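You operate a simulated robot arm through the tools that you are given. There is no shell and no other tool.

The job below is to be done with a simulated two-armed robot. You get a single attempt, and the scene is never put back.

Task
Get the master gauge out of the blue drawer and stand it on the green mat.
Fine: close the drawer and lock it again with the black key. Where these are worked on the way, their far stop is far enough and under half their travel is too little: black key, blue drawer.

The check looks at the end state, three seconds after you hand in, the way a careful person would. Anything else that was tipped, shoved, dropped, spilled or broken makes it a failure.

Robot
Two 7-joint arms with fingered hands on one trunk that stands fixed in place. Base frame: the origin is at the foot of the trunk, x ahead of it, y to its left, z up. Readings come in cm, degrees, newtons and seconds.
The left shoulder is at [7, 16.9, 109.8], the right one opposite. With the tool pointing down near the work surface each hand reaches from about 22 to 68 cm from the base axis, measured 20 degrees to its own side. Payload 3.4 kg a hand.
The tool frame of a hand sits at the grasp point between the pads (the TCP): z along the fingers, y along the line on which they close. The tips reach 2.3 cm beyond it. The gripper opens to 11.6 cm; its body begins 6.5 cm behind the TCP. The gripper is a hand of 4 fingers: y runs from the thumb to the fingers, the wrist lies at [0, 0, -21.1] in the tool frame, and closing takes about 1.5 s.
Orientation is that of the tool frame in the base frame, as [roll, pitch, yaw] about the fixed x, y, z axes, in that order (R = Rz(yaw) Ry(pitch) Rx(roll)). With the fingers straight down and closing along the base's y, the tool's x points along the base's -x, its y along +y and its z along -z.

Tools
- The arms move only by the tool step_arm. It takes "left_increments", "right_increments" or both (then of equal length, played together; a hand with none holds still); each is a list of rows, each a list of 7 numbers: the shift along the tool's x, y, z in cm, then the turn, a rotation vector about the tool's x, y, z in degrees, then the finger opening in cm, from 0 to 11.6. In form: [[tx, ty, tz, rx, ry, rz, jaw], ...]. A call has 1 to 20 rows; each row is the pose to reach, as a shift and turn from the pose commanded when the call began, along the tool's axes at that moment. A row lasts 0.2 s, in which the tool goes at most 5 cm and 8.6 degrees; a call with a longer step from one row to the next is refused whole, and so is a gripper value outside its range. A pose out of reach is approached as far as the arm can. The call stops where the force on the tool passes 40 N (or 10 N more than at its start, if that is more) or the arm is blocked; 0.2 s more then pass. The fingers move at their own pace (about 15.3 cm/s each) and stop on an object; they squeeze with about 24 N. The grip force told is the motor's: it shows also when the fingers shut on nothing. Time passes only in rows, and 0.2 s behind the last, so rows that repeat a pose let the fingers close. The reply holds the time, the measured pose of the TCP, the force on the tool along the base axes, the opening and the grip force, in the units named above and with some noise, with the torque about the TCP (base axes, N m) and any sound that the robot's microphone picked up.
- Cameras (640 x 400 px; columns grow to the right, rows downward): "scene" is now at [12.53, 4.85, 133.56]; the picture's right is [0.50, -0.87, 0.00], its down [-0.47, -0.27, -0.84] and it looks along [0.73, 0.42, -0.54] (base axes); focal length 251 px, centre (320, 200). "left" rides on the left gripper at [-6.9, 0.1, -9] in its tool frame; the picture's right is [-0.01, -1.00, 0.00], its down [0.80, -0.01, -0.61] and it looks along [0.61, -0.01, 0.80] (tool axes); focal length 251 px, centre (320, 200). "right" rides on the right gripper at [6.9, 0.1, -9] in its tool frame; the picture's right is [-0.01, 1.00, 0.00], its down [-0.79, -0.01, -0.61] and it looks along [-0.61, -0.01, 0.79] (tool axes); focal length 251 px, centre (320, 200). There is no depth. A picture from a camera that has moved, and an enlarged one, comes with that camera's place and axes in the base frame and with its lens. The place of the scene camera against the robot may be out by one fixed shift of up to 1.2 cm in any direction.
- capture(camera): a new picture of that camera. The clock stands still meanwhile.
- slide_trunk(by): slides the trunk up (or, below 0, down) by that many cm; the arms and the scene camera ride with it, the base frame stays. It gives what a move gives, with no picture.
- grasp_type(shape, hand): the hand has 4 fingers and takes this shape, open, in about a second: jaw (thumb against the fingers, like two jaws); tri (thumb and two fingers); tip (a fingertip pinch); poke (one finger out to press); point (the index stretched); flat (the hand flat); cup (the hand cupped); fist (a fist). The gripper value then closes the fingers along that shape, each until it touches; the sizes above hold for jaw. It gives what a move gives, with no picture.
- head_to(pan, tilt): turns the head with the scene camera to pan (to the left, within 86 degrees either way) and tilt (down, from -29 to 69), counted from straight ahead of the robot. It gives what a move gives.
- close_up(camera, box): a new picture of the part [left, top, right, bottom] of that camera's present view, enlarged. The clock stands still meanwhile.
- job_done(): hands the job in; it is judged then, once.

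Nothing tells you positions but the pictures and the camera data. Unless the task says otherwise, let go and move clear before handing in.

The tools are called after "Call:" as a command line: name --argument value ..., lists and objects as JSON in quotes. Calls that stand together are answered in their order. step_arm: Moves the arms, as the interface text tells. Its arguments: {"type":"object","properties":{"left_increments":{"type":"array","items":{"type":"array","items":{"type":"number"}}},"right_increments":{"type":"array","items":{"type":"array","items":{"type":"number"}}}},"required":[]} The other tools are called the same way: slide_trunk (by) moves the trunk up or down; grasp_type (shape, hand) gives the hand a shape; head_to (pan, tilt) turns the head that bears the scene camera; capture (camera) takes a picture; close_up (camera, box) takes an enlarged picture of a part of a camera's view; job_done () hands the job in.

At the start:

```text
clock: 0.0
left_tool_pos: [39.74, 43.05, 114.98]
left_tcp_rot: [-180.0, 0.0, -179.9]
left_ft_force: [-0.6, -0.6, -0.5]
left_moment: [0.04, -0.01, 0.01]
left_gripper_width: 11.62
left_gripper_force: 0.0
left_shape: jaw
right_tool_pos: [56.37, 1.62, 105.64]
right_tcp_rot: [180.0, -0.1, 180.0]
right_ft_force: [0.0, -0.3, -0.8]
right_moment: [-0.01, -0.03, -0.02]
right_gripper_width: 11.59
right_gripper_force: 0.0
right_shape: jaw
trunk travel left (down, up): [-60.5, 33.5]
head pan, tilt (commanded): [30.0, 32.7]
```

scene: 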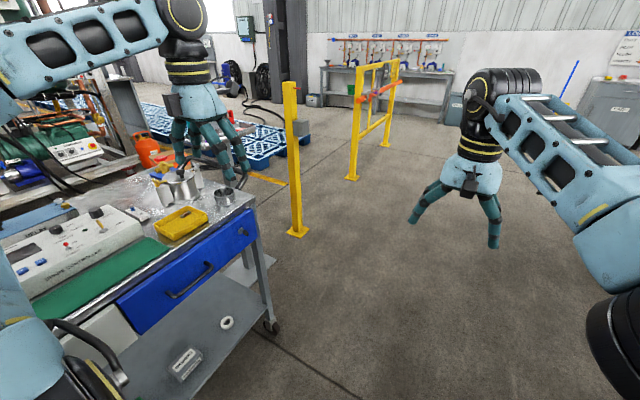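
right: 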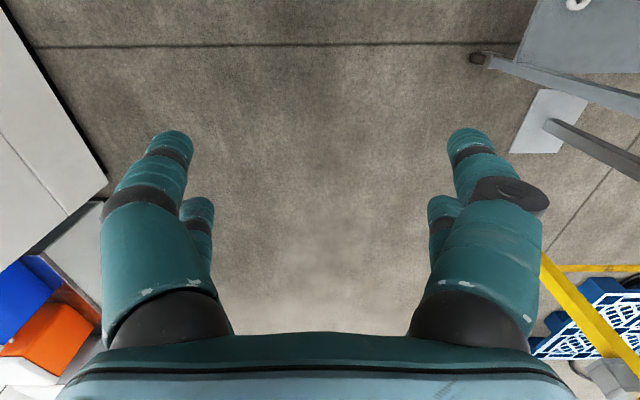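
left: 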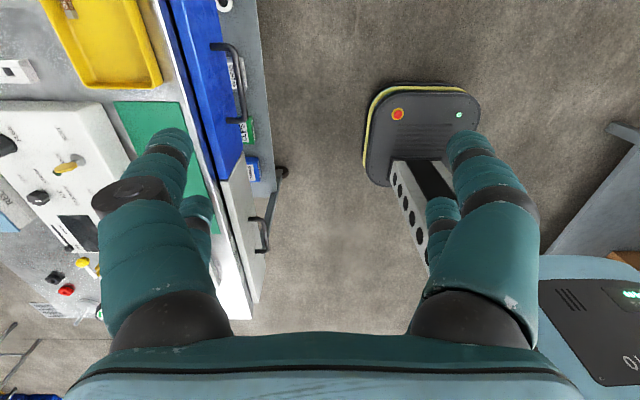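

I see a workbench on the robot's left with a blue drawer facing the robot's right side, a green mat, a yellow tray and a control box on top. I'll turn the head toward it and look closer before moving anything.

Call:
head_to --pan 65 --tilt 45

Call:
capture --camera "scene"

Call:
capture --camera "left"

```text
clock: 1.0
left_tool_pos: [39.69, 43.11, 114.96]
left_tcp_rot: [-179.9, -0.1, -179.9]
left_ft_force: [-0.5, 0.6, -1.2]
left_moment: [-0.07, -0.01, -0.01]
left_gripper_width: 11.6
left_gripper_force: 0.0
left_shape: jaw
right_tool_pos: [56.39, 1.67, 105.57]
right_tcp_rot: [180.0, 0.1, 179.9]
right_ft_force: [-0.7, -0.5, 0.0]
right_moment: [0.02, 0.0, 0.01]
right_gripper_width: 11.57
right_gripper_force: 0.0
right_shape: jaw
trunk travel left (down, up): [-60.5, 33.5]
head pan, tilt (commanded): [65.0, 45.0]
```

```text
taken
camera scene: at [8.25, 7.75, 131.72], right [0.91, -0.42, 0.0], down [-0.3, -0.64, -0.71], along [0.3, 0.64, -0.71], focal length 251 px, centre (320, 200)
```

scene: 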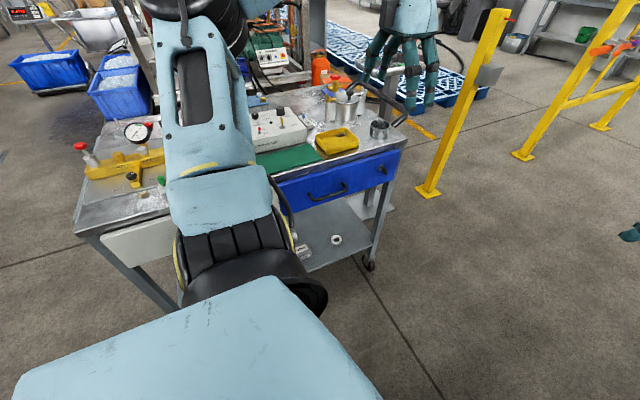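

```text
taken
camera left: at [46.6, 43.07, 124.0], right [0.01, -1.0, 0.0], down [-0.8, -0.01, 0.61], along [-0.61, -0.01, -0.8], focal length 251 px, centre (320, 200)
```

left: 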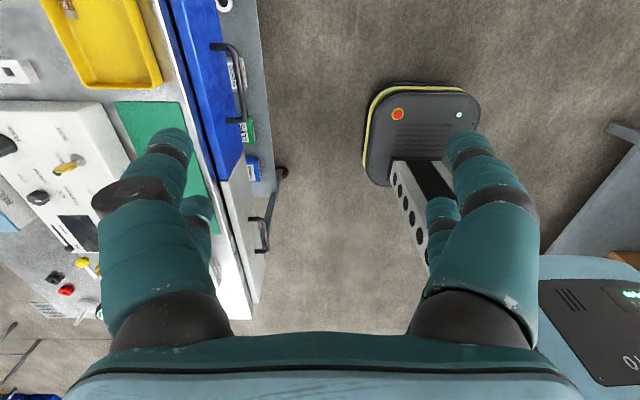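

The bench runs along x with its drawer fronts facing -y (toward the robot). I'll zoom in on the bench top, drawer and lock to locate the key.

Call:
close_up --camera "scene" --box '[240, 80, 440, 205]'

Call:
close_up --camera "scene" --box '[60, 100, 220, 200]'

Call:
close_up --camera "left" --box '[0, 0, 320, 200]'

Call:
close_up --camera "left" --box '[0, 200, 320, 400]'

```text
3.20 times, centred on (340, 142) of scene
camera zoom: at [8.25, 7.75, 131.72], right [0.91, -0.42, 0.0], down [-0.3, -0.64, -0.71], along [0.3, 0.64, -0.71], focal length 804 px, centre (256, 384)
```

zoom: 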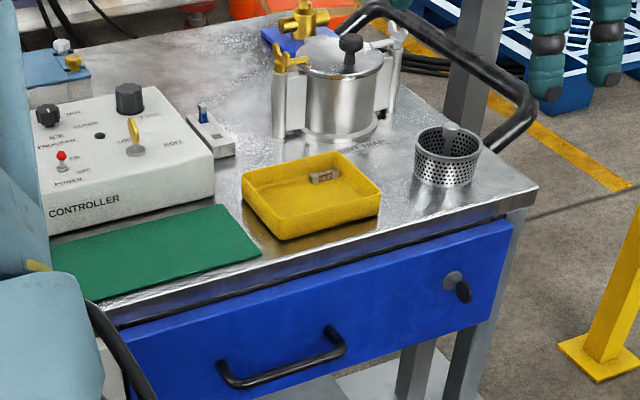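

```text
4.00 times, centred on (140, 150) of scene
camera zoom: at [8.25, 7.75, 131.72], right [0.91, -0.42, 0.0], down [-0.3, -0.64, -0.71], along [0.3, 0.64, -0.71], focal length 1006 px, centre (1040, 400)
```

zoom: 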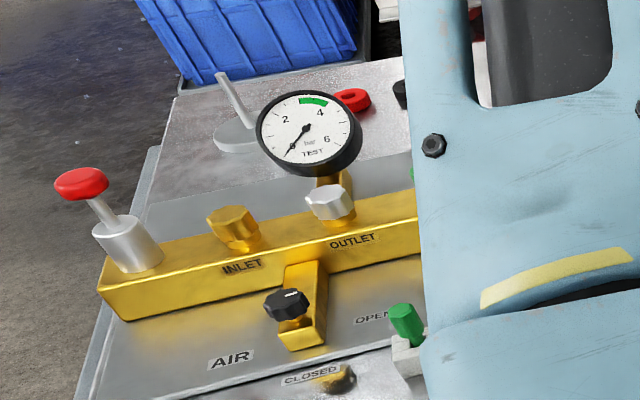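

```text
2.00 times, centred on (160, 100) of left
camera zoom: at [46.6, 43.07, 124.0], right [0.01, -1.0, 0.0], down [-0.8, -0.01, 0.61], along [-0.61, -0.01, -0.8], focal length 503 px, centre (640, 400)
```

zoom: 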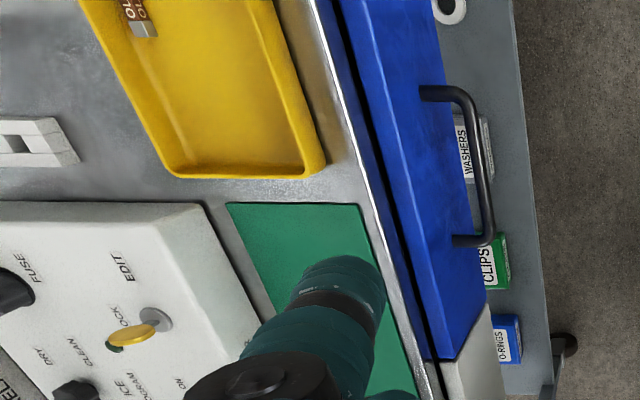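

```text
2.00 times, centred on (160, 300) of left
camera zoom: at [46.6, 43.07, 124.0], right [0.01, -1.0, 0.0], down [-0.8, -0.01, 0.61], along [-0.61, -0.01, -0.8], focal length 503 px, centre (640, 0)
```

zoom: 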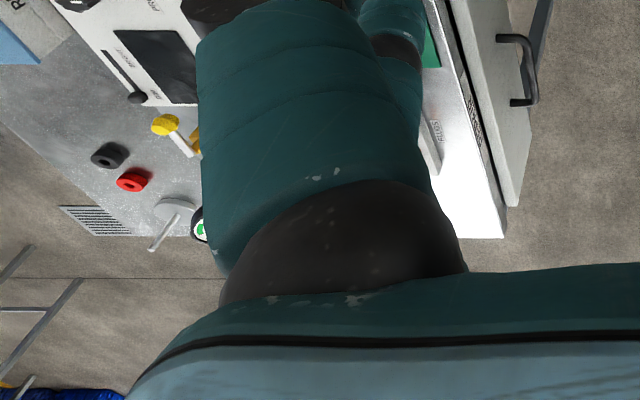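

The black key seems to sit in a lock at the +x end of the blue drawer front. I'll enlarge it, and the handle.

Call:
close_up --camera "scene" --box '[360, 150, 408, 180]'

Call:
close_up --camera "scene" --box '[270, 140, 366, 200]'

Call:
close_up --camera "left" --box '[150, 0, 290, 88]'

```text
13.33 times, centred on (384, 165) of scene
camera zoom: at [8.25, 7.75, 131.72], right [0.91, -0.42, 0.0], down [-0.3, -0.64, -0.71], along [0.3, 0.64, -0.71], focal length 3352 px, centre (-533, 667)
```

zoom: 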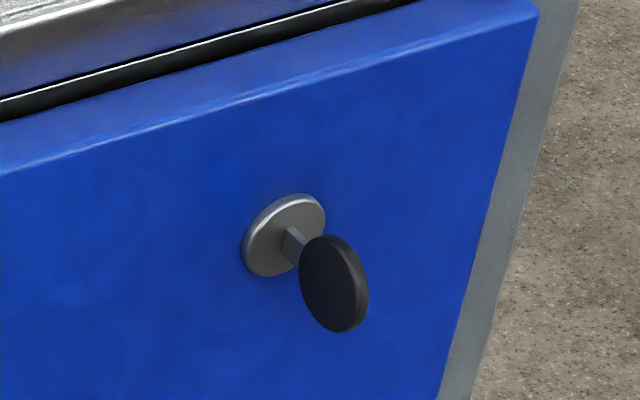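

```text
6.67 times, centred on (318, 170) of scene
camera zoom: at [8.25, 7.75, 131.72], right [0.91, -0.42, 0.0], down [-0.3, -0.64, -0.71], along [0.3, 0.64, -0.71], focal length 1676 px, centre (333, 400)
```

zoom: 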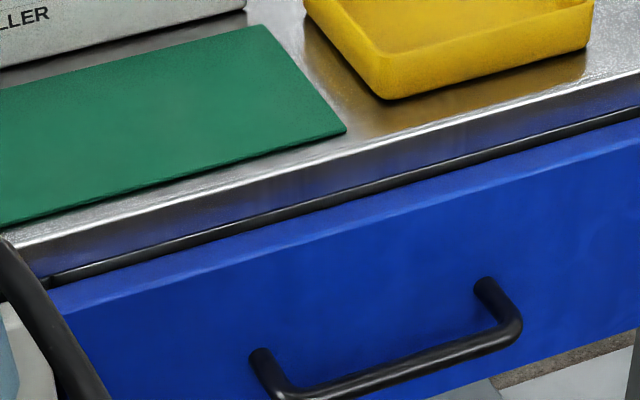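

```text
4.55 times, centred on (220, 44) of left
camera zoom: at [46.6, 43.07, 124.0], right [0.01, -1.0, 0.0], down [-0.8, -0.01, 0.61], along [-0.61, -0.01, -0.8], focal length 1143 px, centre (774, 909)
```

zoom: 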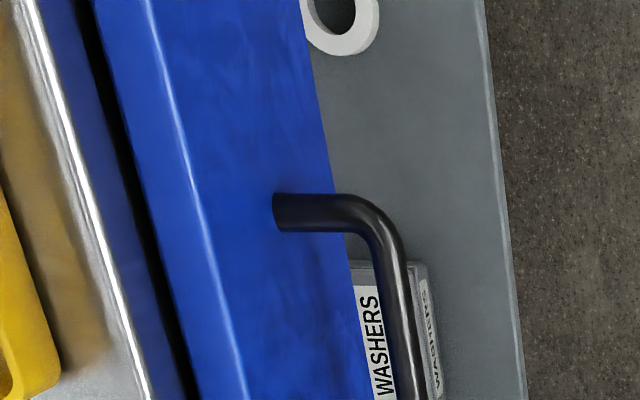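

The key is a black disc-shaped bow standing on edge (its flat faces toward ±x) in the lock on the drawer front. The lock seems far for the arm at its present height, so I will lower the trunk; first I'll check that the right side is clear.

Call:
head_to --pan -30 --tilt 45

Call:
capture --camera "scene"

Call:
head_to --pan 80 --tilt 35

Call:
capture --camera "scene"

```text
clock: 2.7
left_tool_pos: [39.85, 42.97, 115.12]
left_tcp_rot: [-179.9, 0.0, -179.9]
left_ft_force: [0.4, 0.8, 0.4]
left_moment: [0.0, 0.01, 0.01]
left_gripper_width: 11.58
left_gripper_force: 0.1
left_shape: jaw
right_tool_pos: [56.41, 1.59, 105.65]
right_tcp_rot: [180.0, 0.0, -180.0]
right_ft_force: [-0.5, 0.2, 0.1]
right_moment: [0.0, -0.03, 0.0]
right_gripper_width: 11.6
right_gripper_force: 0.1
right_shape: jaw
trunk travel left (down, up): [-60.5, 33.5]
head pan, tilt (commanded): [-30.0, 45.0]
```

```text
taken
camera scene: at [11.85, -3.68, 131.72], right [-0.5, -0.87, 0.0], down [-0.61, 0.35, -0.71], along [0.61, -0.35, -0.71], focal length 251 px, centre (320, 200)
```

scene: 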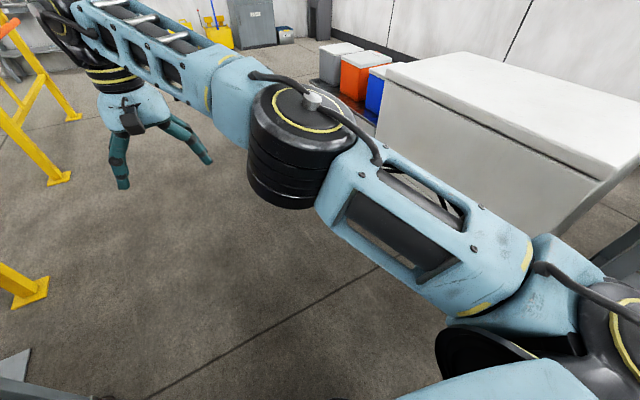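

```text
clock: 4.6
left_tool_pos: [39.85, 43.02, 115.06]
left_tcp_rot: [180.0, 0.0, 180.0]
left_ft_force: [-0.3, -0.7, -0.2]
left_moment: [0.0, -0.01, -0.01]
left_gripper_width: 11.58
left_gripper_force: 0.0
left_shape: jaw
right_tool_pos: [56.35, 1.58, 105.53]
right_tcp_rot: [-179.9, 0.0, -180.0]
right_ft_force: [0.5, 0.0, 0.0]
right_moment: [0.01, 0.02, -0.01]
right_gripper_width: 11.57
right_gripper_force: 0.1
right_shape: jaw
trunk travel left (down, up): [-60.5, 33.5]
head pan, tilt (commanded): [80.0, 35.0]
```

```text
taken
camera scene: at [6.34, 9.06, 133.2], right [0.98, -0.17, 0.0], down [-0.1, -0.56, -0.82], along [0.14, 0.81, -0.57], focal length 251 px, centre (320, 200)
```

scene: 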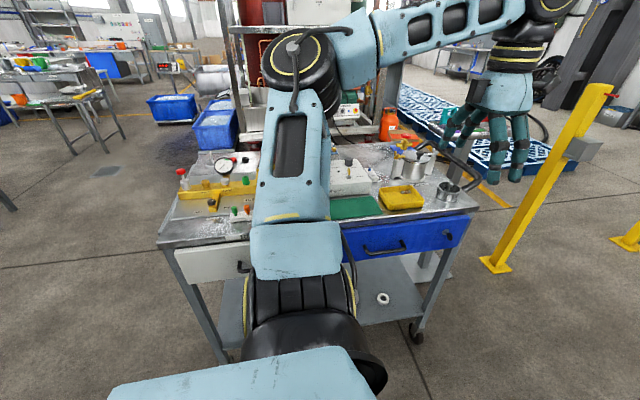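

The right side is clear (the white counter is far off). I'll now turn the left hand so its fingers point at the bench (+y), in place and well above the bench.

Call:
step_arm --left_increments '[[0, 0, 0, -8.2, 0, 0, 11.6], [0, 0, 0, -16.4, 0, 0, 11.6], [0, 0, 0, -24.6, 0, 0, 11.6], [0, 0, 0, -32.8, 0, 0, 11.6], [0, 0, 0, -41, 0, 0, 11.6], [0, 0, 0, -49.2, 0, 0, 11.6], [0, 0, 0, -57.4, 0, 0, 11.6], [0, 0, 0, -65.6, 0, 0, 11.6], [0, 0, 0, -73.8, 0, 0, 11.6], [0, 0, 0, -82, 0, 0, 11.6], [0, 0, 0, -90, 0, 0, 11.6]]'

Call:
capture --camera "scene"

Call:
capture --camera "left"

```text
clock: 7.0
left_tool_pos: [39.82, 47.32, 114.83]
left_tcp_rot: [90.1, 0.1, 179.8]
left_ft_force: [0.3, -0.3, 0.1]
left_moment: [0.02, 0.0, -0.02]
left_gripper_width: 11.56
left_gripper_force: 0.0
left_shape: jaw
left hand out of reach, approached as far as the arm can: row 10, 11
right_tool_pos: [56.36, 1.8, 105.61]
right_tcp_rot: [-179.9, 0.0, 180.0]
right_ft_force: [0.2, 0.5, -0.4]
right_moment: [0.01, 0.0, -0.01]
right_gripper_width: 11.6
right_gripper_force: 0.1
right_shape: jaw
trunk travel left (down, up): [-60.5, 33.5]
head pan, tilt (commanded): [80.0, 35.0]
```

```text
taken
camera scene: at [6.35, 9.17, 133.19], right [0.98, -0.17, 0.0], down [-0.1, -0.57, -0.82], along [0.14, 0.81, -0.57], focal length 251 px, centre (320, 200)
```

scene: 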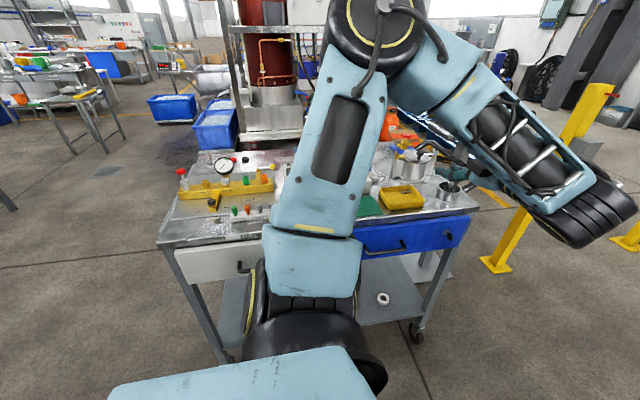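

```text
taken
camera left: at [46.66, 38.33, 115.09], right [0.01, 0.0, -1.0], down [-0.8, -0.6, -0.01], along [-0.6, 0.8, -0.01], focal length 251 px, centre (320, 200)
```

left: 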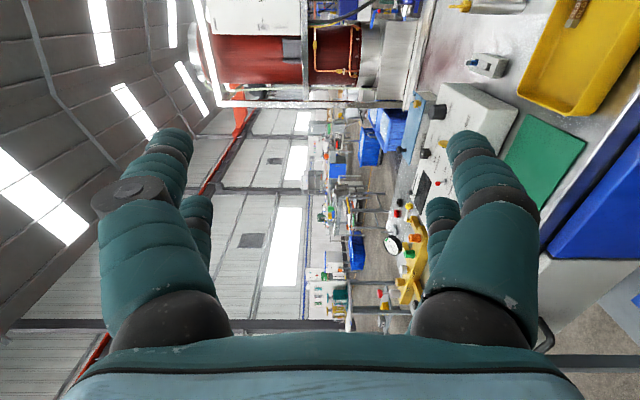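

The hand now points toward the bench. Next I'll roll it so the camera rides on top and the fingers close along x (the grip for the key), moving toward x≈54.

Call:
step_arm --left_increments '[[-1.5, 0, 0, 0, 0, -8.2, 11.6], [-3, 0, 0, 0, 0, -16.4, 11.6], [-4.5, 0, 0, 0, 0, -24.6, 11.6], [-6, 0, 0, 0, 0, -32.8, 11.6], [-7.5, 0, 0, 0, 0, -41, 11.6], [-9, 0, 0, 0, 0, -49.2, 11.6], [-10.5, 0, 0, 0, 0, -57.4, 11.6], [-12, 0, 0, 0, 0, -65.6, 11.6], [-13, 0, 0, 0, 0, -73.8, 11.6], [-14, 0, 0, 0, 0, -82, 11.6], [-14, 0, 0, 0, 0, -90, 11.6]]'

Call:
capture --camera "scene"

Call:
capture --camera "left"

```text
clock: 9.4
left_tool_pos: [55.49, 51.36, 121.96]
left_tcp_rot: [110.0, 89.6, -159.9]
left_ft_force: [-0.3, 1.0, -0.4]
left_moment: [-0.02, 0.0, -0.04]
left_gripper_width: 11.58
left_gripper_force: 0.1
left_shape: jaw
left hand out of reach, approached as far as the arm can: row 7, 8, 9, 10, 11
right_tool_pos: [56.2, 1.62, 105.66]
right_tcp_rot: [-180.0, 0.1, -180.0]
right_ft_force: [-0.7, 0.2, -0.5]
right_moment: [0.01, -0.02, 0.01]
right_gripper_width: 11.6
right_gripper_force: 0.1
right_shape: jaw
trunk travel left (down, up): [-60.5, 33.5]
head pan, tilt (commanded): [80.0, 35.0]
```

```text
taken
camera scene: at [6.16, 9.06, 133.21], right [0.98, -0.17, 0.0], down [-0.1, -0.56, -0.82], along [0.14, 0.81, -0.57], focal length 251 px, centre (320, 200)
```

scene: 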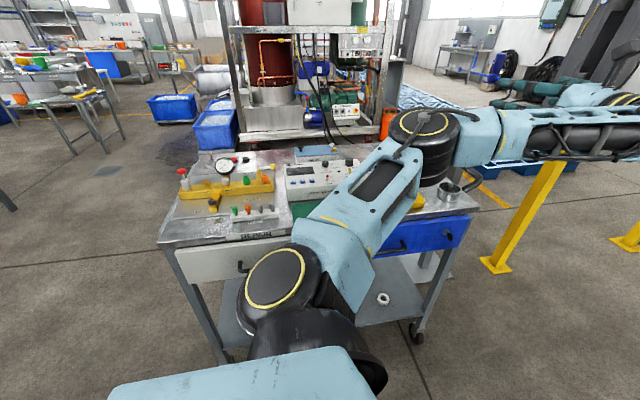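

```text
taken
camera left: at [55.34, 42.28, 128.79], right [1.0, 0.0, 0.0], down [0.0, -0.61, -0.79], along [0.0, 0.79, -0.61], focal length 251 px, centre (320, 200)
```

left: 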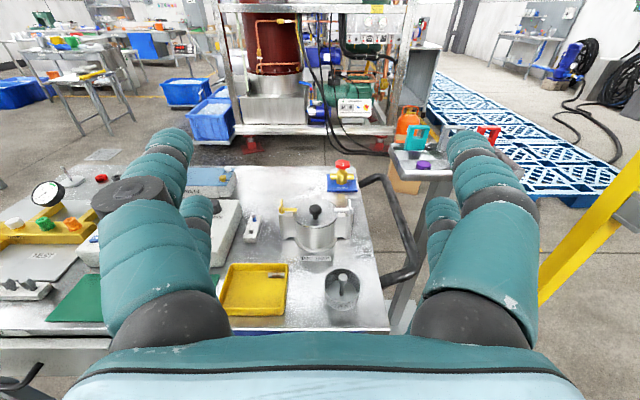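

The hand is pointing at the bench with the camera on top; I see tray, pot and a mesh basket behind the front edge, all beyond y≈62. Tips are at y≈54, clear of the bench. I'll lower the trunk in two steps.

Call:
slide_trunk --by -20

Call:
capture --camera "scene"

Call:
capture --camera "left"

```text
clock: 11.6
left_tool_pos: [55.59, 51.29, 101.82]
left_tcp_rot: [104.1, 89.6, -166.1]
left_ft_force: [-0.3, -0.5, -0.7]
left_moment: [0.0, -0.03, 0.0]
left_gripper_width: 11.58
left_gripper_force: 0.0
left_shape: jaw
right_tool_pos: [56.37, 1.59, 85.62]
right_tcp_rot: [180.0, 0.1, 180.0]
right_ft_force: [0.9, 0.5, -0.4]
right_moment: [-0.03, -0.01, 0.04]
right_gripper_width: 11.56
right_gripper_force: 0.0
right_shape: jaw
trunk travel left (down, up): [-40.5, 53.5]
head pan, tilt (commanded): [80.0, 35.0]
```

```text
taken
camera scene: at [6.32, 9.05, 113.2], right [0.98, -0.17, 0.0], down [-0.1, -0.56, -0.82], along [0.14, 0.81, -0.57], focal length 251 px, centre (320, 200)
```

scene: 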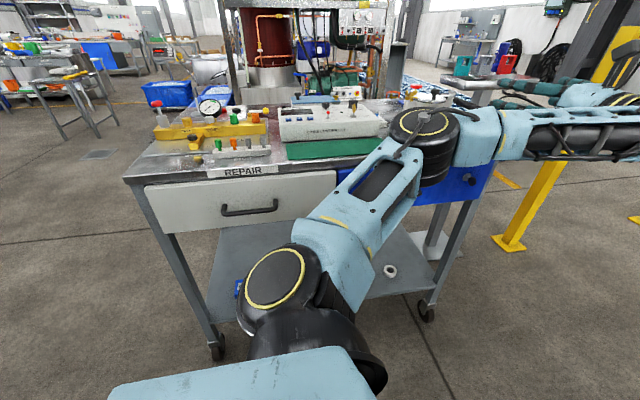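

```text
taken
camera left: at [55.51, 42.21, 108.71], right [1.0, 0.0, 0.0], down [0.0, -0.61, -0.79], along [0.0, 0.79, -0.61], focal length 251 px, centre (320, 200)
```

left: 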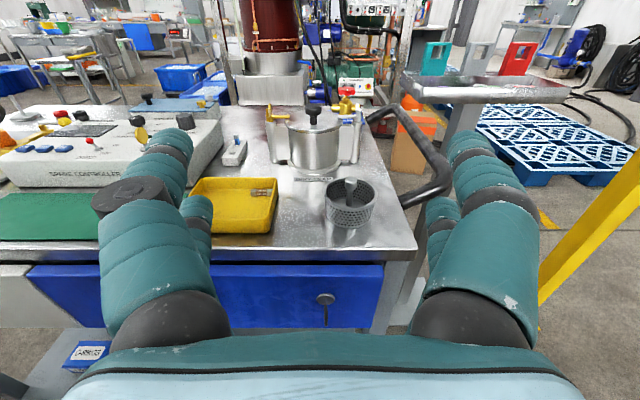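

Now the lock with its key is in the hand camera's view, close to straight ahead. I'll enlarge it.

Call:
close_up --camera "left" --box '[260, 240, 388, 320]'

Call:
close_up --camera "left" --box '[180, 80, 420, 230]'

```text
5.00 times, centred on (324, 280) of left
camera zoom: at [55.51, 42.21, 108.71], right [1.0, 0.0, 0.0], down [0.0, -0.61, -0.79], along [0.0, 0.79, -0.61], focal length 1257 px, centre (300, -200)
```

zoom: 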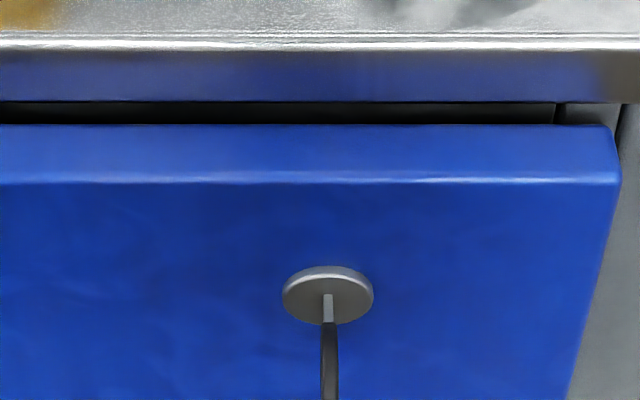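

```text
2.67 times, centred on (300, 155) of left
camera zoom: at [55.51, 42.21, 108.71], right [1.0, 0.0, 0.0], down [0.0, -0.61, -0.79], along [0.0, 0.79, -0.61], focal length 670 px, centre (373, 320)
```

zoom: 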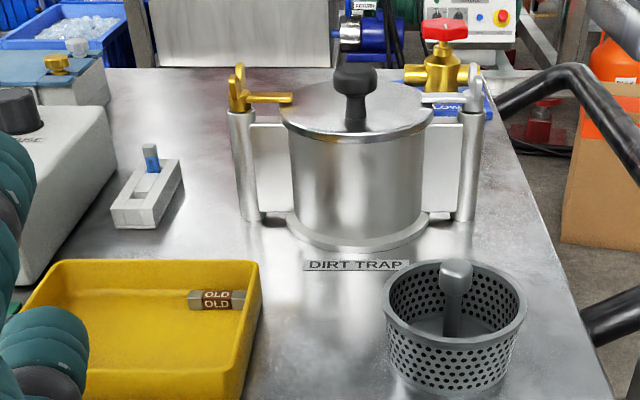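

The lock is at about (56.2, 60.5, 78.1), the key bow a thin disc in the y–z plane with its centre near y≈58.3. First a null step to learn what pose the controller holds as commanded.

Call:
step_arm --left_increments '[[0, 0, 0, 0, 0, 0, 11.6], [0, 0, 0, 0, 0, 0, 11.6]]'

```text
clock: 12.2
left_tool_pos: [55.46, 51.17, 101.81]
left_tcp_rot: [104.0, 89.6, -166.0]
left_ft_force: [0.2, 0.2, -0.5]
left_moment: [-0.02, 0.03, 0.01]
left_gripper_width: 11.61
left_gripper_force: 0.1
left_shape: jaw
right_tool_pos: [56.41, 1.65, 85.65]
right_tcp_rot: [180.0, 0.0, 180.0]
right_ft_force: [-0.5, 0.1, 0.0]
right_moment: [-0.02, -0.03, -0.02]
right_gripper_width: 11.58
right_gripper_force: 0.1
right_shape: jaw
trunk travel left (down, up): [-40.5, 53.5]
head pan, tilt (commanded): [80.0, 35.0]
```

The commanded pose equals the measured one. I'll back off 4 cm and descend to the key's height in front of it, fingers half open.

Call:
step_arm --left_increments '[[0, 0, -2, 0, 0, 0, 11.6], [0, 0, -4, 0, 0, 0, 8], [3, -0.3, -4, 0, 0, 0, 7], [6, -0.6, -4, 0, 0, 0, 6], [9, -0.8, -4, 0, 0, 0, 6], [12, -0.8, -4, 0, 0, 0, 6], [14, -0.8, -4, 0, 0, 0, 6]]'

Call:
capture --camera "left"

Call:
capture --camera "scene"

```text
clock: 13.8
left_tool_pos: [57.23, 48.43, 102.69]
left_tcp_rot: [104.0, 89.5, -165.9]
left_ft_force: [-0.1, -0.7, -0.2]
left_moment: [0.02, -0.02, -0.04]
left_gripper_width: 6.04
left_gripper_force: 0.0
left_shape: jaw
left hand out of reach, approached as far as the arm can: row 1, 2, 3, 4, 5, 6, 7
right_tool_pos: [56.3, 1.7, 85.55]
right_tcp_rot: [180.0, 0.1, 179.9]
right_ft_force: [0.7, 0.4, 0.0]
right_moment: [0.01, 0.0, -0.05]
right_gripper_width: 11.59
right_gripper_force: 0.1
right_shape: jaw
trunk travel left (down, up): [-40.5, 53.5]
head pan, tilt (commanded): [80.0, 35.0]
```

```text
taken
camera left: at [57.28, 39.42, 109.49], right [1.0, 0.0, 0.0], down [0.0, -0.61, -0.79], along [0.0, 0.79, -0.61], focal length 251 px, centre (320, 200)
```

left: 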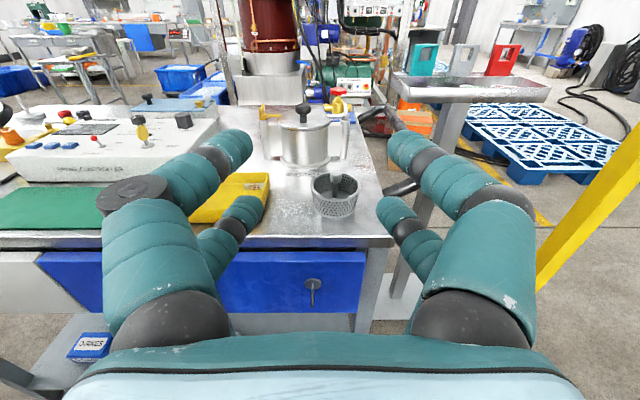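

```text
taken
camera scene: at [6.33, 9.05, 113.2], right [0.98, -0.17, 0.0], down [-0.1, -0.56, -0.82], along [0.14, 0.81, -0.57], focal length 251 px, centre (320, 200)
```

scene: 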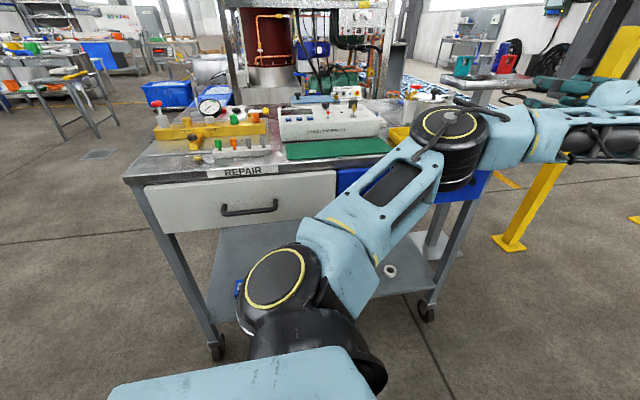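

In this roll the wrist folds too far (elbow out to the left, forearm pointing back), so the pose wasn't reachable. I'll try the opposite roll (camera below the hand), turning about the tool axis at this clear height.

Call:
step_arm --left_increments '[[0, 0, 0, 0, 0, 8.4, 6], [0, 0, 0, 0, 0, 16.8, 6], [0, 0, 0, 0, 0, 25.2, 6], [0, 0, 0, 0, 0, 33.6, 6], [0, 0, 0, 0, 0, 42, 6], [0, 0, 0, 0, 0, 50.4, 6], [0, 0, 0, 0, 0, 58.8, 6], [0, 0, 0, 0, 0, 67.2, 6], [0, 0, 0, 0, 0, 75.6, 6], [0, 0, 0, 0, 0, 84, 6], [0, 0, 0, 0, 0, 90, 6]]'

Call:
capture --camera "scene"

```text
clock: 16.2
left_tool_pos: [57.27, 48.77, 102.73]
left_tcp_rot: [90.1, -0.6, 180.0]
left_ft_force: [-0.4, 0.2, 0.3]
left_moment: [0.0, 0.01, -0.02]
left_gripper_width: 6.09
left_gripper_force: 0.0
left_shape: jaw
right_tool_pos: [56.51, 1.62, 85.62]
right_tcp_rot: [-179.9, -0.1, -180.0]
right_ft_force: [-0.6, 0.5, -1.0]
right_moment: [0.02, 0.01, 0.01]
right_gripper_width: 11.56
right_gripper_force: 0.1
right_shape: jaw
trunk travel left (down, up): [-40.5, 53.5]
head pan, tilt (commanded): [80.0, 35.0]
```

```text
taken
camera scene: at [6.34, 9.05, 113.2], right [0.98, -0.17, 0.0], down [-0.1, -0.56, -0.82], along [0.14, 0.81, -0.57], focal length 251 px, centre (320, 200)
```

scene: 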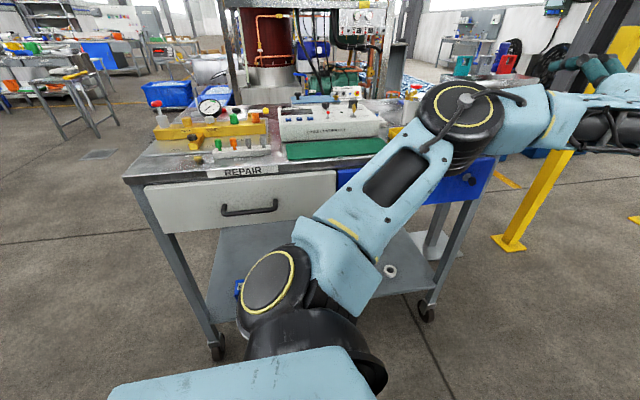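

That worked and lifted the elbow. I'll continue the roll another 90° the same way.

Call:
step_arm --left_increments '[[0, 0, 0, 0, 0, 8.4, 6], [0, 0, 0, 0, 0, 16.8, 6], [0, 0, 0, 0, 0, 25.2, 6], [0, 0, 0, 0, 0, 33.6, 6], [0, 0, 0, 0, 0, 42, 6], [0, 0, 0, 0, 0, 50.4, 6], [0, 0, 0, 0, 0, 58.8, 6], [0, 0, 0, 0, 0, 67.2, 6], [0, 0, 0, 0, 0, 75.6, 6], [0, 0, 0, 0, 0, 84, 6], [0, 0, 0, 0, 0, 90, 6]]'

Call:
capture --camera "scene"

Call:
capture --camera "left"

```text
clock: 18.6
left_tool_pos: [57.36, 48.82, 102.75]
left_tcp_rot: [-100.1, -89.4, 10.2]
left_ft_force: [-0.9, 0.6, -0.1]
left_moment: [-0.03, 0.03, 0.01]
left_gripper_width: 6.04
left_gripper_force: 0.1
left_shape: jaw
right_tool_pos: [56.32, 1.75, 85.69]
right_tcp_rot: [-180.0, -0.1, 179.9]
right_ft_force: [-0.2, 0.6, 1.3]
right_moment: [0.02, -0.02, 0.0]
right_gripper_width: 11.59
right_gripper_force: 0.0
right_shape: jaw
trunk travel left (down, up): [-40.5, 53.5]
head pan, tilt (commanded): [80.0, 35.0]
```

```text
taken
camera scene: at [6.33, 9.05, 113.2], right [0.98, -0.17, 0.0], down [-0.1, -0.56, -0.82], along [0.14, 0.81, -0.57], focal length 251 px, centre (320, 200)
```

scene: 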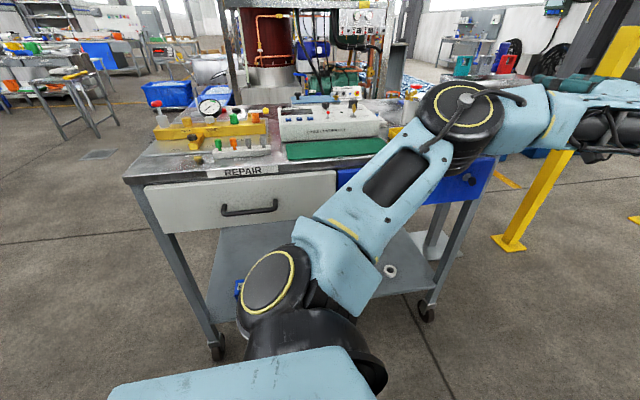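

```text
taken
camera left: at [57.3, 39.69, 95.86], right [-1.0, 0.0, 0.0], down [0.0, -0.61, 0.8], along [0.0, 0.8, 0.61], focal length 251 px, centre (320, 200)
```

left: 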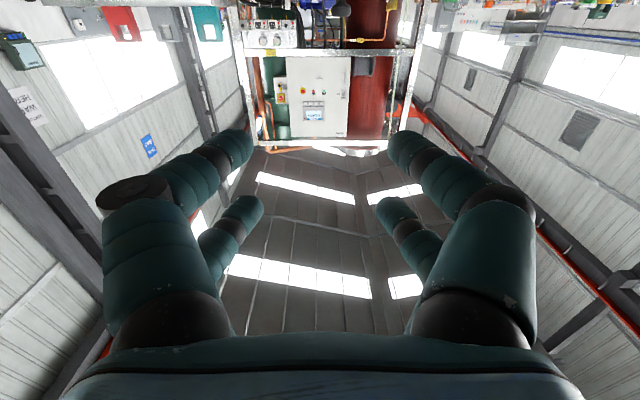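

That roll works without strain. Now I'll descend to the key's height in front of it (x≈56.2, y≈51.5, z≈78).

Call:
step_arm --left_increments '[[-2, 0, 1, 0, 0, 0, 6], [-5, -0.5, 2, 0, 0, 0, 6], [-8, -1.1, 2.7, 0, 0, 0, 6], [-11, -1.1, 2.7, 0, 0, 0, 6], [-14, -1.1, 2.7, 0, 0, 0, 6], [-17, -1.1, 2.7, 0, 0, 0, 6], [-20, -1.1, 2.7, 0, 0, 0, 6], [-22.5, -1.1, 2.7, 0, 0, 0, 6], [-24.7, -1.1, 2.7, 0, 0, 0, 6]]'

Call:
capture --camera "scene"

Call:
capture --camera "left"

```text
clock: 20.6
left_tool_pos: [53.99, 52.16, 79.47]
left_tcp_rot: [-113.8, -89.5, 23.8]
left_ft_force: [-0.3, 0.6, -0.2]
left_moment: [-0.02, 0.0, -0.01]
left_gripper_width: 6.03
left_gripper_force: 0.1
left_shape: jaw
left hand out of reach, approached as far as the arm can: row 8, 9
right_tool_pos: [56.4, 1.62, 85.62]
right_tcp_rot: [-179.9, 0.0, 180.0]
right_ft_force: [0.1, 0.0, 0.5]
right_moment: [-0.02, -0.02, 0.0]
right_gripper_width: 11.58
right_gripper_force: 0.1
right_shape: jaw
trunk travel left (down, up): [-40.5, 53.5]
head pan, tilt (commanded): [80.0, 35.0]
```

```text
taken
camera scene: at [6.34, 9.06, 113.2], right [0.98, -0.17, 0.0], down [-0.1, -0.56, -0.82], along [0.14, 0.81, -0.57], focal length 251 px, centre (320, 200)
```

scene: 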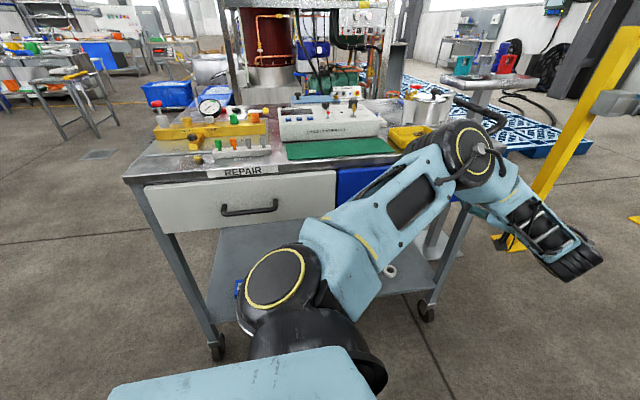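

```text
taken
camera left: at [53.91, 42.99, 72.59], right [-1.0, 0.0, 0.0], down [0.0, -0.6, 0.8], along [0.0, 0.8, 0.6], focal length 251 px, centre (320, 200)
```

left: 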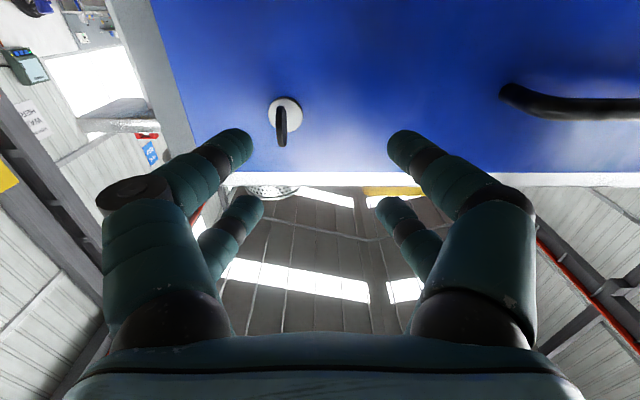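

From below I see the lock disc and key clearly; this confirms the lock at about (56.3, 60.5, 78.2). The arm is near its limit at this shoulder height, so I'll raise the hand 15 cm and lower the trunk by 15 cm.

Call:
step_arm --left_increments '[[3, 0.4, -0.3, 0, 0, 0, 6], [6, 0.8, -0.5, 0, 0, 0, 6], [9, 1.2, -0.7, 0, 0, 0, 6], [12, 1.6, -0.7, 0, 0, 0, 6], [15, 2.2, -0.7, 0, 0, 0, 6]]'

Call:
slide_trunk --by -15

Call:
capture --camera "scene"

Call:
capture --camera "left"

```text
clock: 21.8
left_tool_pos: [56.09, 51.35, 94.51]
left_tcp_rot: [-103.6, -89.6, 13.6]
left_ft_force: [-0.1, 0.1, -0.1]
left_moment: [-0.01, 0.0, -0.01]
left_gripper_width: 6.03
left_gripper_force: 0.1
left_shape: jaw
right_tool_pos: [56.34, 1.67, 85.63]
right_tcp_rot: [-180.0, 0.1, -180.0]
right_ft_force: [1.3, -0.1, 0.8]
right_moment: [0.01, 0.01, 0.03]
right_gripper_width: 11.6
right_gripper_force: 0.2
right_shape: jaw
trunk travel left (down, up): [-40.5, 53.5]
head pan, tilt (commanded): [80.0, 35.0]
```

```text
clock: 23.5
left_tool_pos: [56.17, 51.24, 79.57]
left_tcp_rot: [-104.3, -89.6, 14.3]
left_ft_force: [0.1, 0.2, -0.2]
left_moment: [-0.01, 0.01, 0.0]
left_gripper_width: 6.03
left_gripper_force: 0.0
left_shape: jaw
right_tool_pos: [56.34, 1.65, 70.54]
right_tcp_rot: [-180.0, 0.1, -180.0]
right_ft_force: [0.1, 0.4, 0.5]
right_moment: [-0.01, 0.03, 0.02]
right_gripper_width: 11.6
right_gripper_force: 0.1
right_shape: jaw
trunk travel left (down, up): [-25.5, 68.5]
head pan, tilt (commanded): [80.0, 35.0]
```

```text
taken
camera scene: at [6.31, 9.05, 98.2], right [0.98, -0.17, 0.0], down [-0.1, -0.56, -0.82], along [0.14, 0.81, -0.57], focal length 251 px, centre (320, 200)
```

scene: 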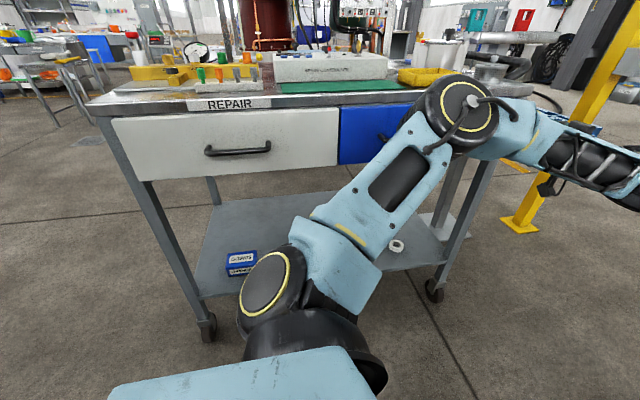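

```text
taken
camera left: at [56.16, 42.22, 72.6], right [-1.0, 0.0, 0.0], down [0.0, -0.61, 0.8], along [0.0, 0.8, 0.61], focal length 251 px, centre (320, 200)
```

left: 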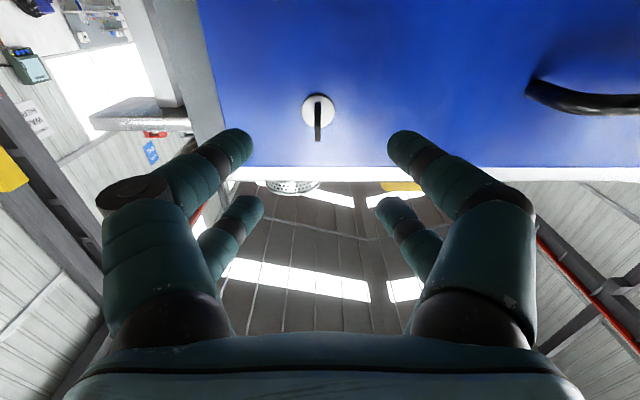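

The hand is well placed, key straight ahead. The jaw fingers leave a gap in the middle, so I'll see how the "tip" pinch looks for the small key bow.

Call:
grasp_type --shape "tip" --hand "left"

Call:
capture --camera "left"

```text
clock: 24.4
left_tool_pos: [56.14, 51.33, 79.44]
left_tcp_rot: [-104.3, -89.6, 14.3]
left_ft_force: [-0.1, 0.0, -0.7]
left_moment: [-0.05, 0.0, 0.02]
left_gripper_width: 11.61
left_gripper_force: 0.0
left_shape: tip
right_tool_pos: [56.39, 1.69, 70.59]
right_tcp_rot: [179.9, 0.0, -179.9]
right_ft_force: [-0.1, 0.1, 0.0]
right_moment: [0.0, -0.01, -0.02]
right_gripper_width: 11.57
right_gripper_force: 0.1
right_shape: jaw
trunk travel left (down, up): [-25.5, 68.5]
head pan, tilt (commanded): [80.0, 35.0]
```

```text
taken
camera left: at [56.18, 42.22, 72.58], right [-1.0, 0.0, 0.0], down [0.0, -0.61, 0.8], along [0.0, 0.8, 0.61], focal length 251 px, centre (320, 200)
```

left: 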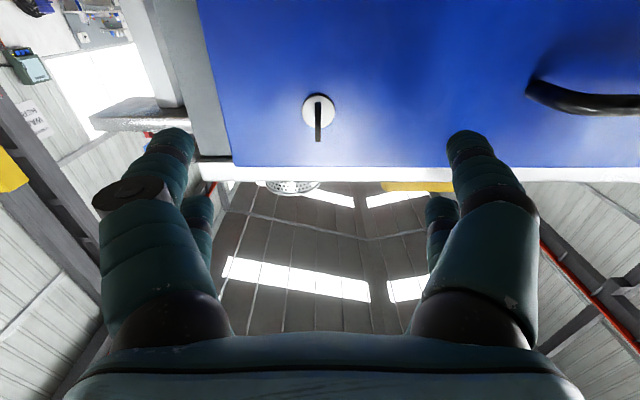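

Now open in "tip" shape; I'll close it partly in free air to see where the fingertips meet.

Call:
step_arm --left_increments '[[0, 0, -1, 0, 0, 0, 4], [0, 0, -1, 0, 0, 0, 2], [0, 0, -1, 0, 0, 0, 1.5], [0, 0, -1, 0, 0, 0, 1.5], [0, 0, -1, 0, 0, 0, 1.5]]'

Call:
capture --camera "left"

```text
clock: 25.6
left_tool_pos: [56.27, 50.28, 79.66]
left_tcp_rot: [-103.8, -89.6, 13.8]
left_ft_force: [0.3, 0.7, -0.1]
left_moment: [-0.04, 0.01, 0.02]
left_gripper_width: 1.55
left_gripper_force: 0.0
left_shape: tip
right_tool_pos: [56.36, 1.68, 70.73]
right_tcp_rot: [-180.0, 0.0, -180.0]
right_ft_force: [-0.4, -0.3, 0.1]
right_moment: [0.01, 0.0, -0.02]
right_gripper_width: 11.58
right_gripper_force: 0.0
right_shape: jaw
trunk travel left (down, up): [-25.5, 68.5]
head pan, tilt (commanded): [80.0, 35.0]
```

```text
taken
camera left: at [56.19, 41.22, 72.61], right [-1.0, 0.0, 0.0], down [0.0, -0.61, 0.8], along [0.0, 0.8, 0.61], focal length 251 px, centre (320, 200)
```

left: 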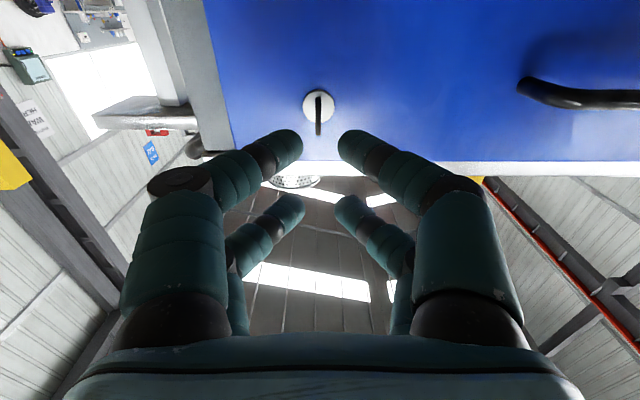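

Call:
close_up --camera "left" --box '[256, 70, 384, 150]'

```text
5.00 times, centred on (320, 110) of left
camera zoom: at [56.19, 41.22, 72.61], right [-1.0, 0.0, 0.0], down [0.0, -0.61, 0.8], along [0.0, 0.8, 0.61], focal length 1257 px, centre (320, 650)
```

zoom: 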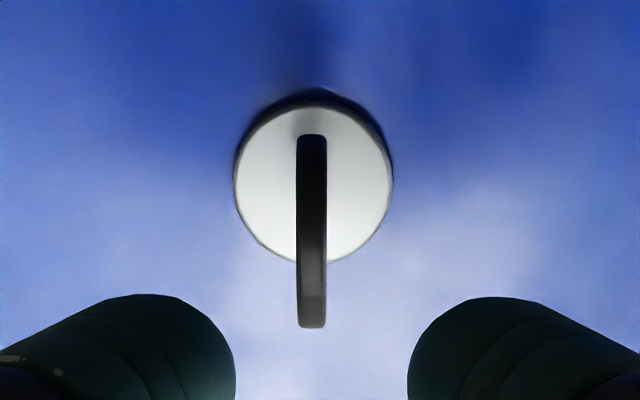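

The bow is about 2.4 cm across and 0.4 cm thick, and would fit between the two finger pairs (gap ≈2.3 cm). I'll look at the "tri" shape to see whether it puts digits in the middle.

Call:
grasp_type --shape "tri" --hand "left"

Call:
step_arm --left_increments '[[0, 0, 0, 0, 0, 0, 4], [0, 0, 0, 0, 0, 0, 2], [0, 0, 0, 0, 0, 0, 2], [0, 0, 0, 0, 0, 0, 2], [0, 0, 0, 0, 0, 0, 2]]'

Call:
capture --camera "left"

```text
clock: 26.5
left_tool_pos: [56.18, 50.31, 79.44]
left_tcp_rot: [-103.8, -89.7, 13.7]
left_ft_force: [0.8, -0.7, -0.3]
left_moment: [-0.01, -0.02, -0.02]
left_gripper_width: 11.59
left_gripper_force: 0.0
left_shape: tri
right_tool_pos: [56.46, 1.68, 70.61]
right_tcp_rot: [-179.9, 0.0, 179.9]
right_ft_force: [0.0, 0.3, 0.4]
right_moment: [-0.02, -0.01, 0.01]
right_gripper_width: 11.6
right_gripper_force: 0.1
right_shape: jaw
trunk travel left (down, up): [-25.5, 68.5]
head pan, tilt (commanded): [80.0, 35.0]
```

```text
clock: 27.7
left_tool_pos: [56.29, 50.15, 79.48]
left_tcp_rot: [-104.0, -89.5, 13.8]
left_ft_force: [0.5, 0.5, -0.8]
left_moment: [0.03, -0.01, 0.02]
left_gripper_width: 2.02
left_gripper_force: 0.0
left_shape: tri
right_tool_pos: [56.41, 1.77, 70.57]
right_tcp_rot: [180.0, -0.1, 180.0]
right_ft_force: [0.5, -0.1, -0.2]
right_moment: [0.03, 0.0, 0.01]
right_gripper_width: 11.58
right_gripper_force: 0.1
right_shape: jaw
trunk travel left (down, up): [-25.5, 68.5]
head pan, tilt (commanded): [80.0, 35.0]
```

```text
taken
camera left: at [56.19, 41.22, 72.61], right [-1.0, 0.0, 0.0], down [0.0, -0.61, 0.8], along [0.0, 0.8, 0.61], focal length 251 px, centre (320, 200)
```

left: 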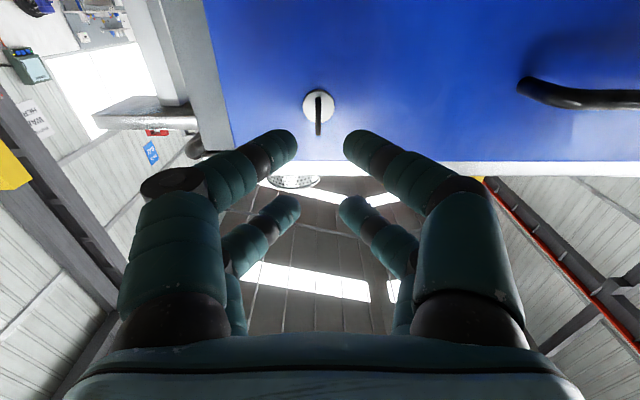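

All shapes keep two digit pairs about 3.7 cm apart, so I'll pinch the bow with a single pair, offset slightly, and turn about the key's axis. First I check, in free air, whether the wrist can also roll further in the positive direction.

Call:
step_arm --left_increments '[[0, 0, 0, 0, 0, 8.4, 2], [0, 0, 0, 0, 0, 16.8, 2], [0, 0, 0, 0, 0, 25.2, 2], [0, 0, 0, 0, 0, 33.6, 2], [0, 0, 0, 0, 0, 42, 2], [0, 0, 0, 0, 0, 50.4, 2], [0, 0, 0, 0, 0, 58.8, 2], [0, 0, 0, 0, 0, 67.2, 2], [0, 0, 0, 0, 0, 75.6, 2], [0, 0, 0, 0, 0, 84, 2], [0, 0, 0, 0, 0, 92, 2]]'

Call:
capture --camera "left"

Call:
capture --camera "scene"

```text
clock: 30.1
left_tool_pos: [56.21, 50.25, 79.47]
left_tcp_rot: [-90.1, 2.5, 0.0]
left_ft_force: [-0.1, 0.4, -0.2]
left_moment: [-0.02, 0.0, -0.01]
left_gripper_width: 2.04
left_gripper_force: 0.1
left_shape: tri
right_tool_pos: [56.3, 1.62, 70.51]
right_tcp_rot: [-180.0, 0.0, 180.0]
right_ft_force: [0.1, 0.4, -1.1]
right_moment: [0.02, -0.01, -0.02]
right_gripper_width: 11.59
right_gripper_force: 0.2
right_shape: jaw
trunk travel left (down, up): [-25.5, 68.5]
head pan, tilt (commanded): [80.0, 35.0]
```

```text
taken
camera left: at [49.3, 41.23, 79.69], right [0.04, 0.0, 1.0], down [0.79, -0.61, -0.03], along [0.61, 0.79, -0.02], focal length 251 px, centre (320, 200)
```

left: 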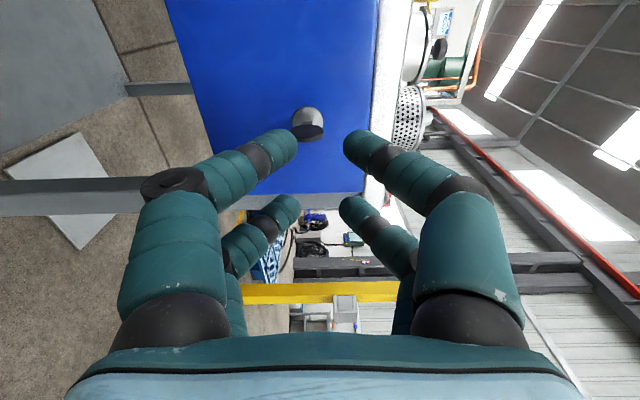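

```text
taken
camera scene: at [6.33, 9.05, 98.2], right [0.98, -0.17, 0.0], down [-0.1, -0.56, -0.82], along [0.14, 0.81, -0.57], focal length 251 px, centre (320, 200)
```

scene: 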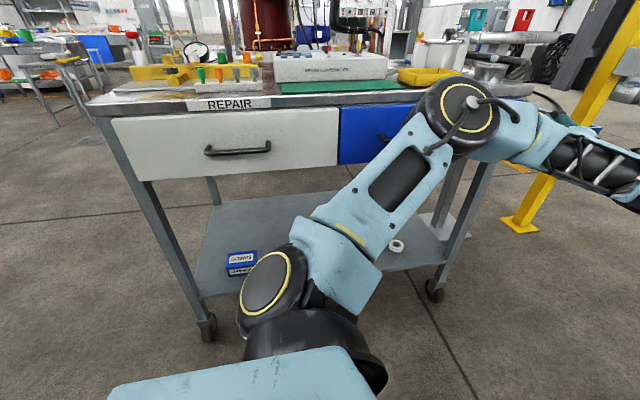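

The wrist can roll both ways. This side view shows the bow's flat face; I'll enlarge it to measure.

Call:
close_up --camera "left" --box '[256, 80, 384, 160]'

```text
5.00 times, centred on (320, 120) of left
camera zoom: at [49.3, 41.23, 79.69], right [0.04, 0.0, 1.0], down [0.79, -0.61, -0.03], along [0.61, 0.79, -0.02], focal length 1257 px, centre (320, 600)
```

zoom: 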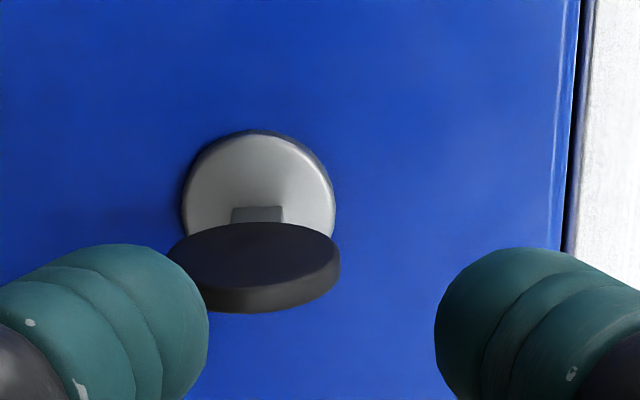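

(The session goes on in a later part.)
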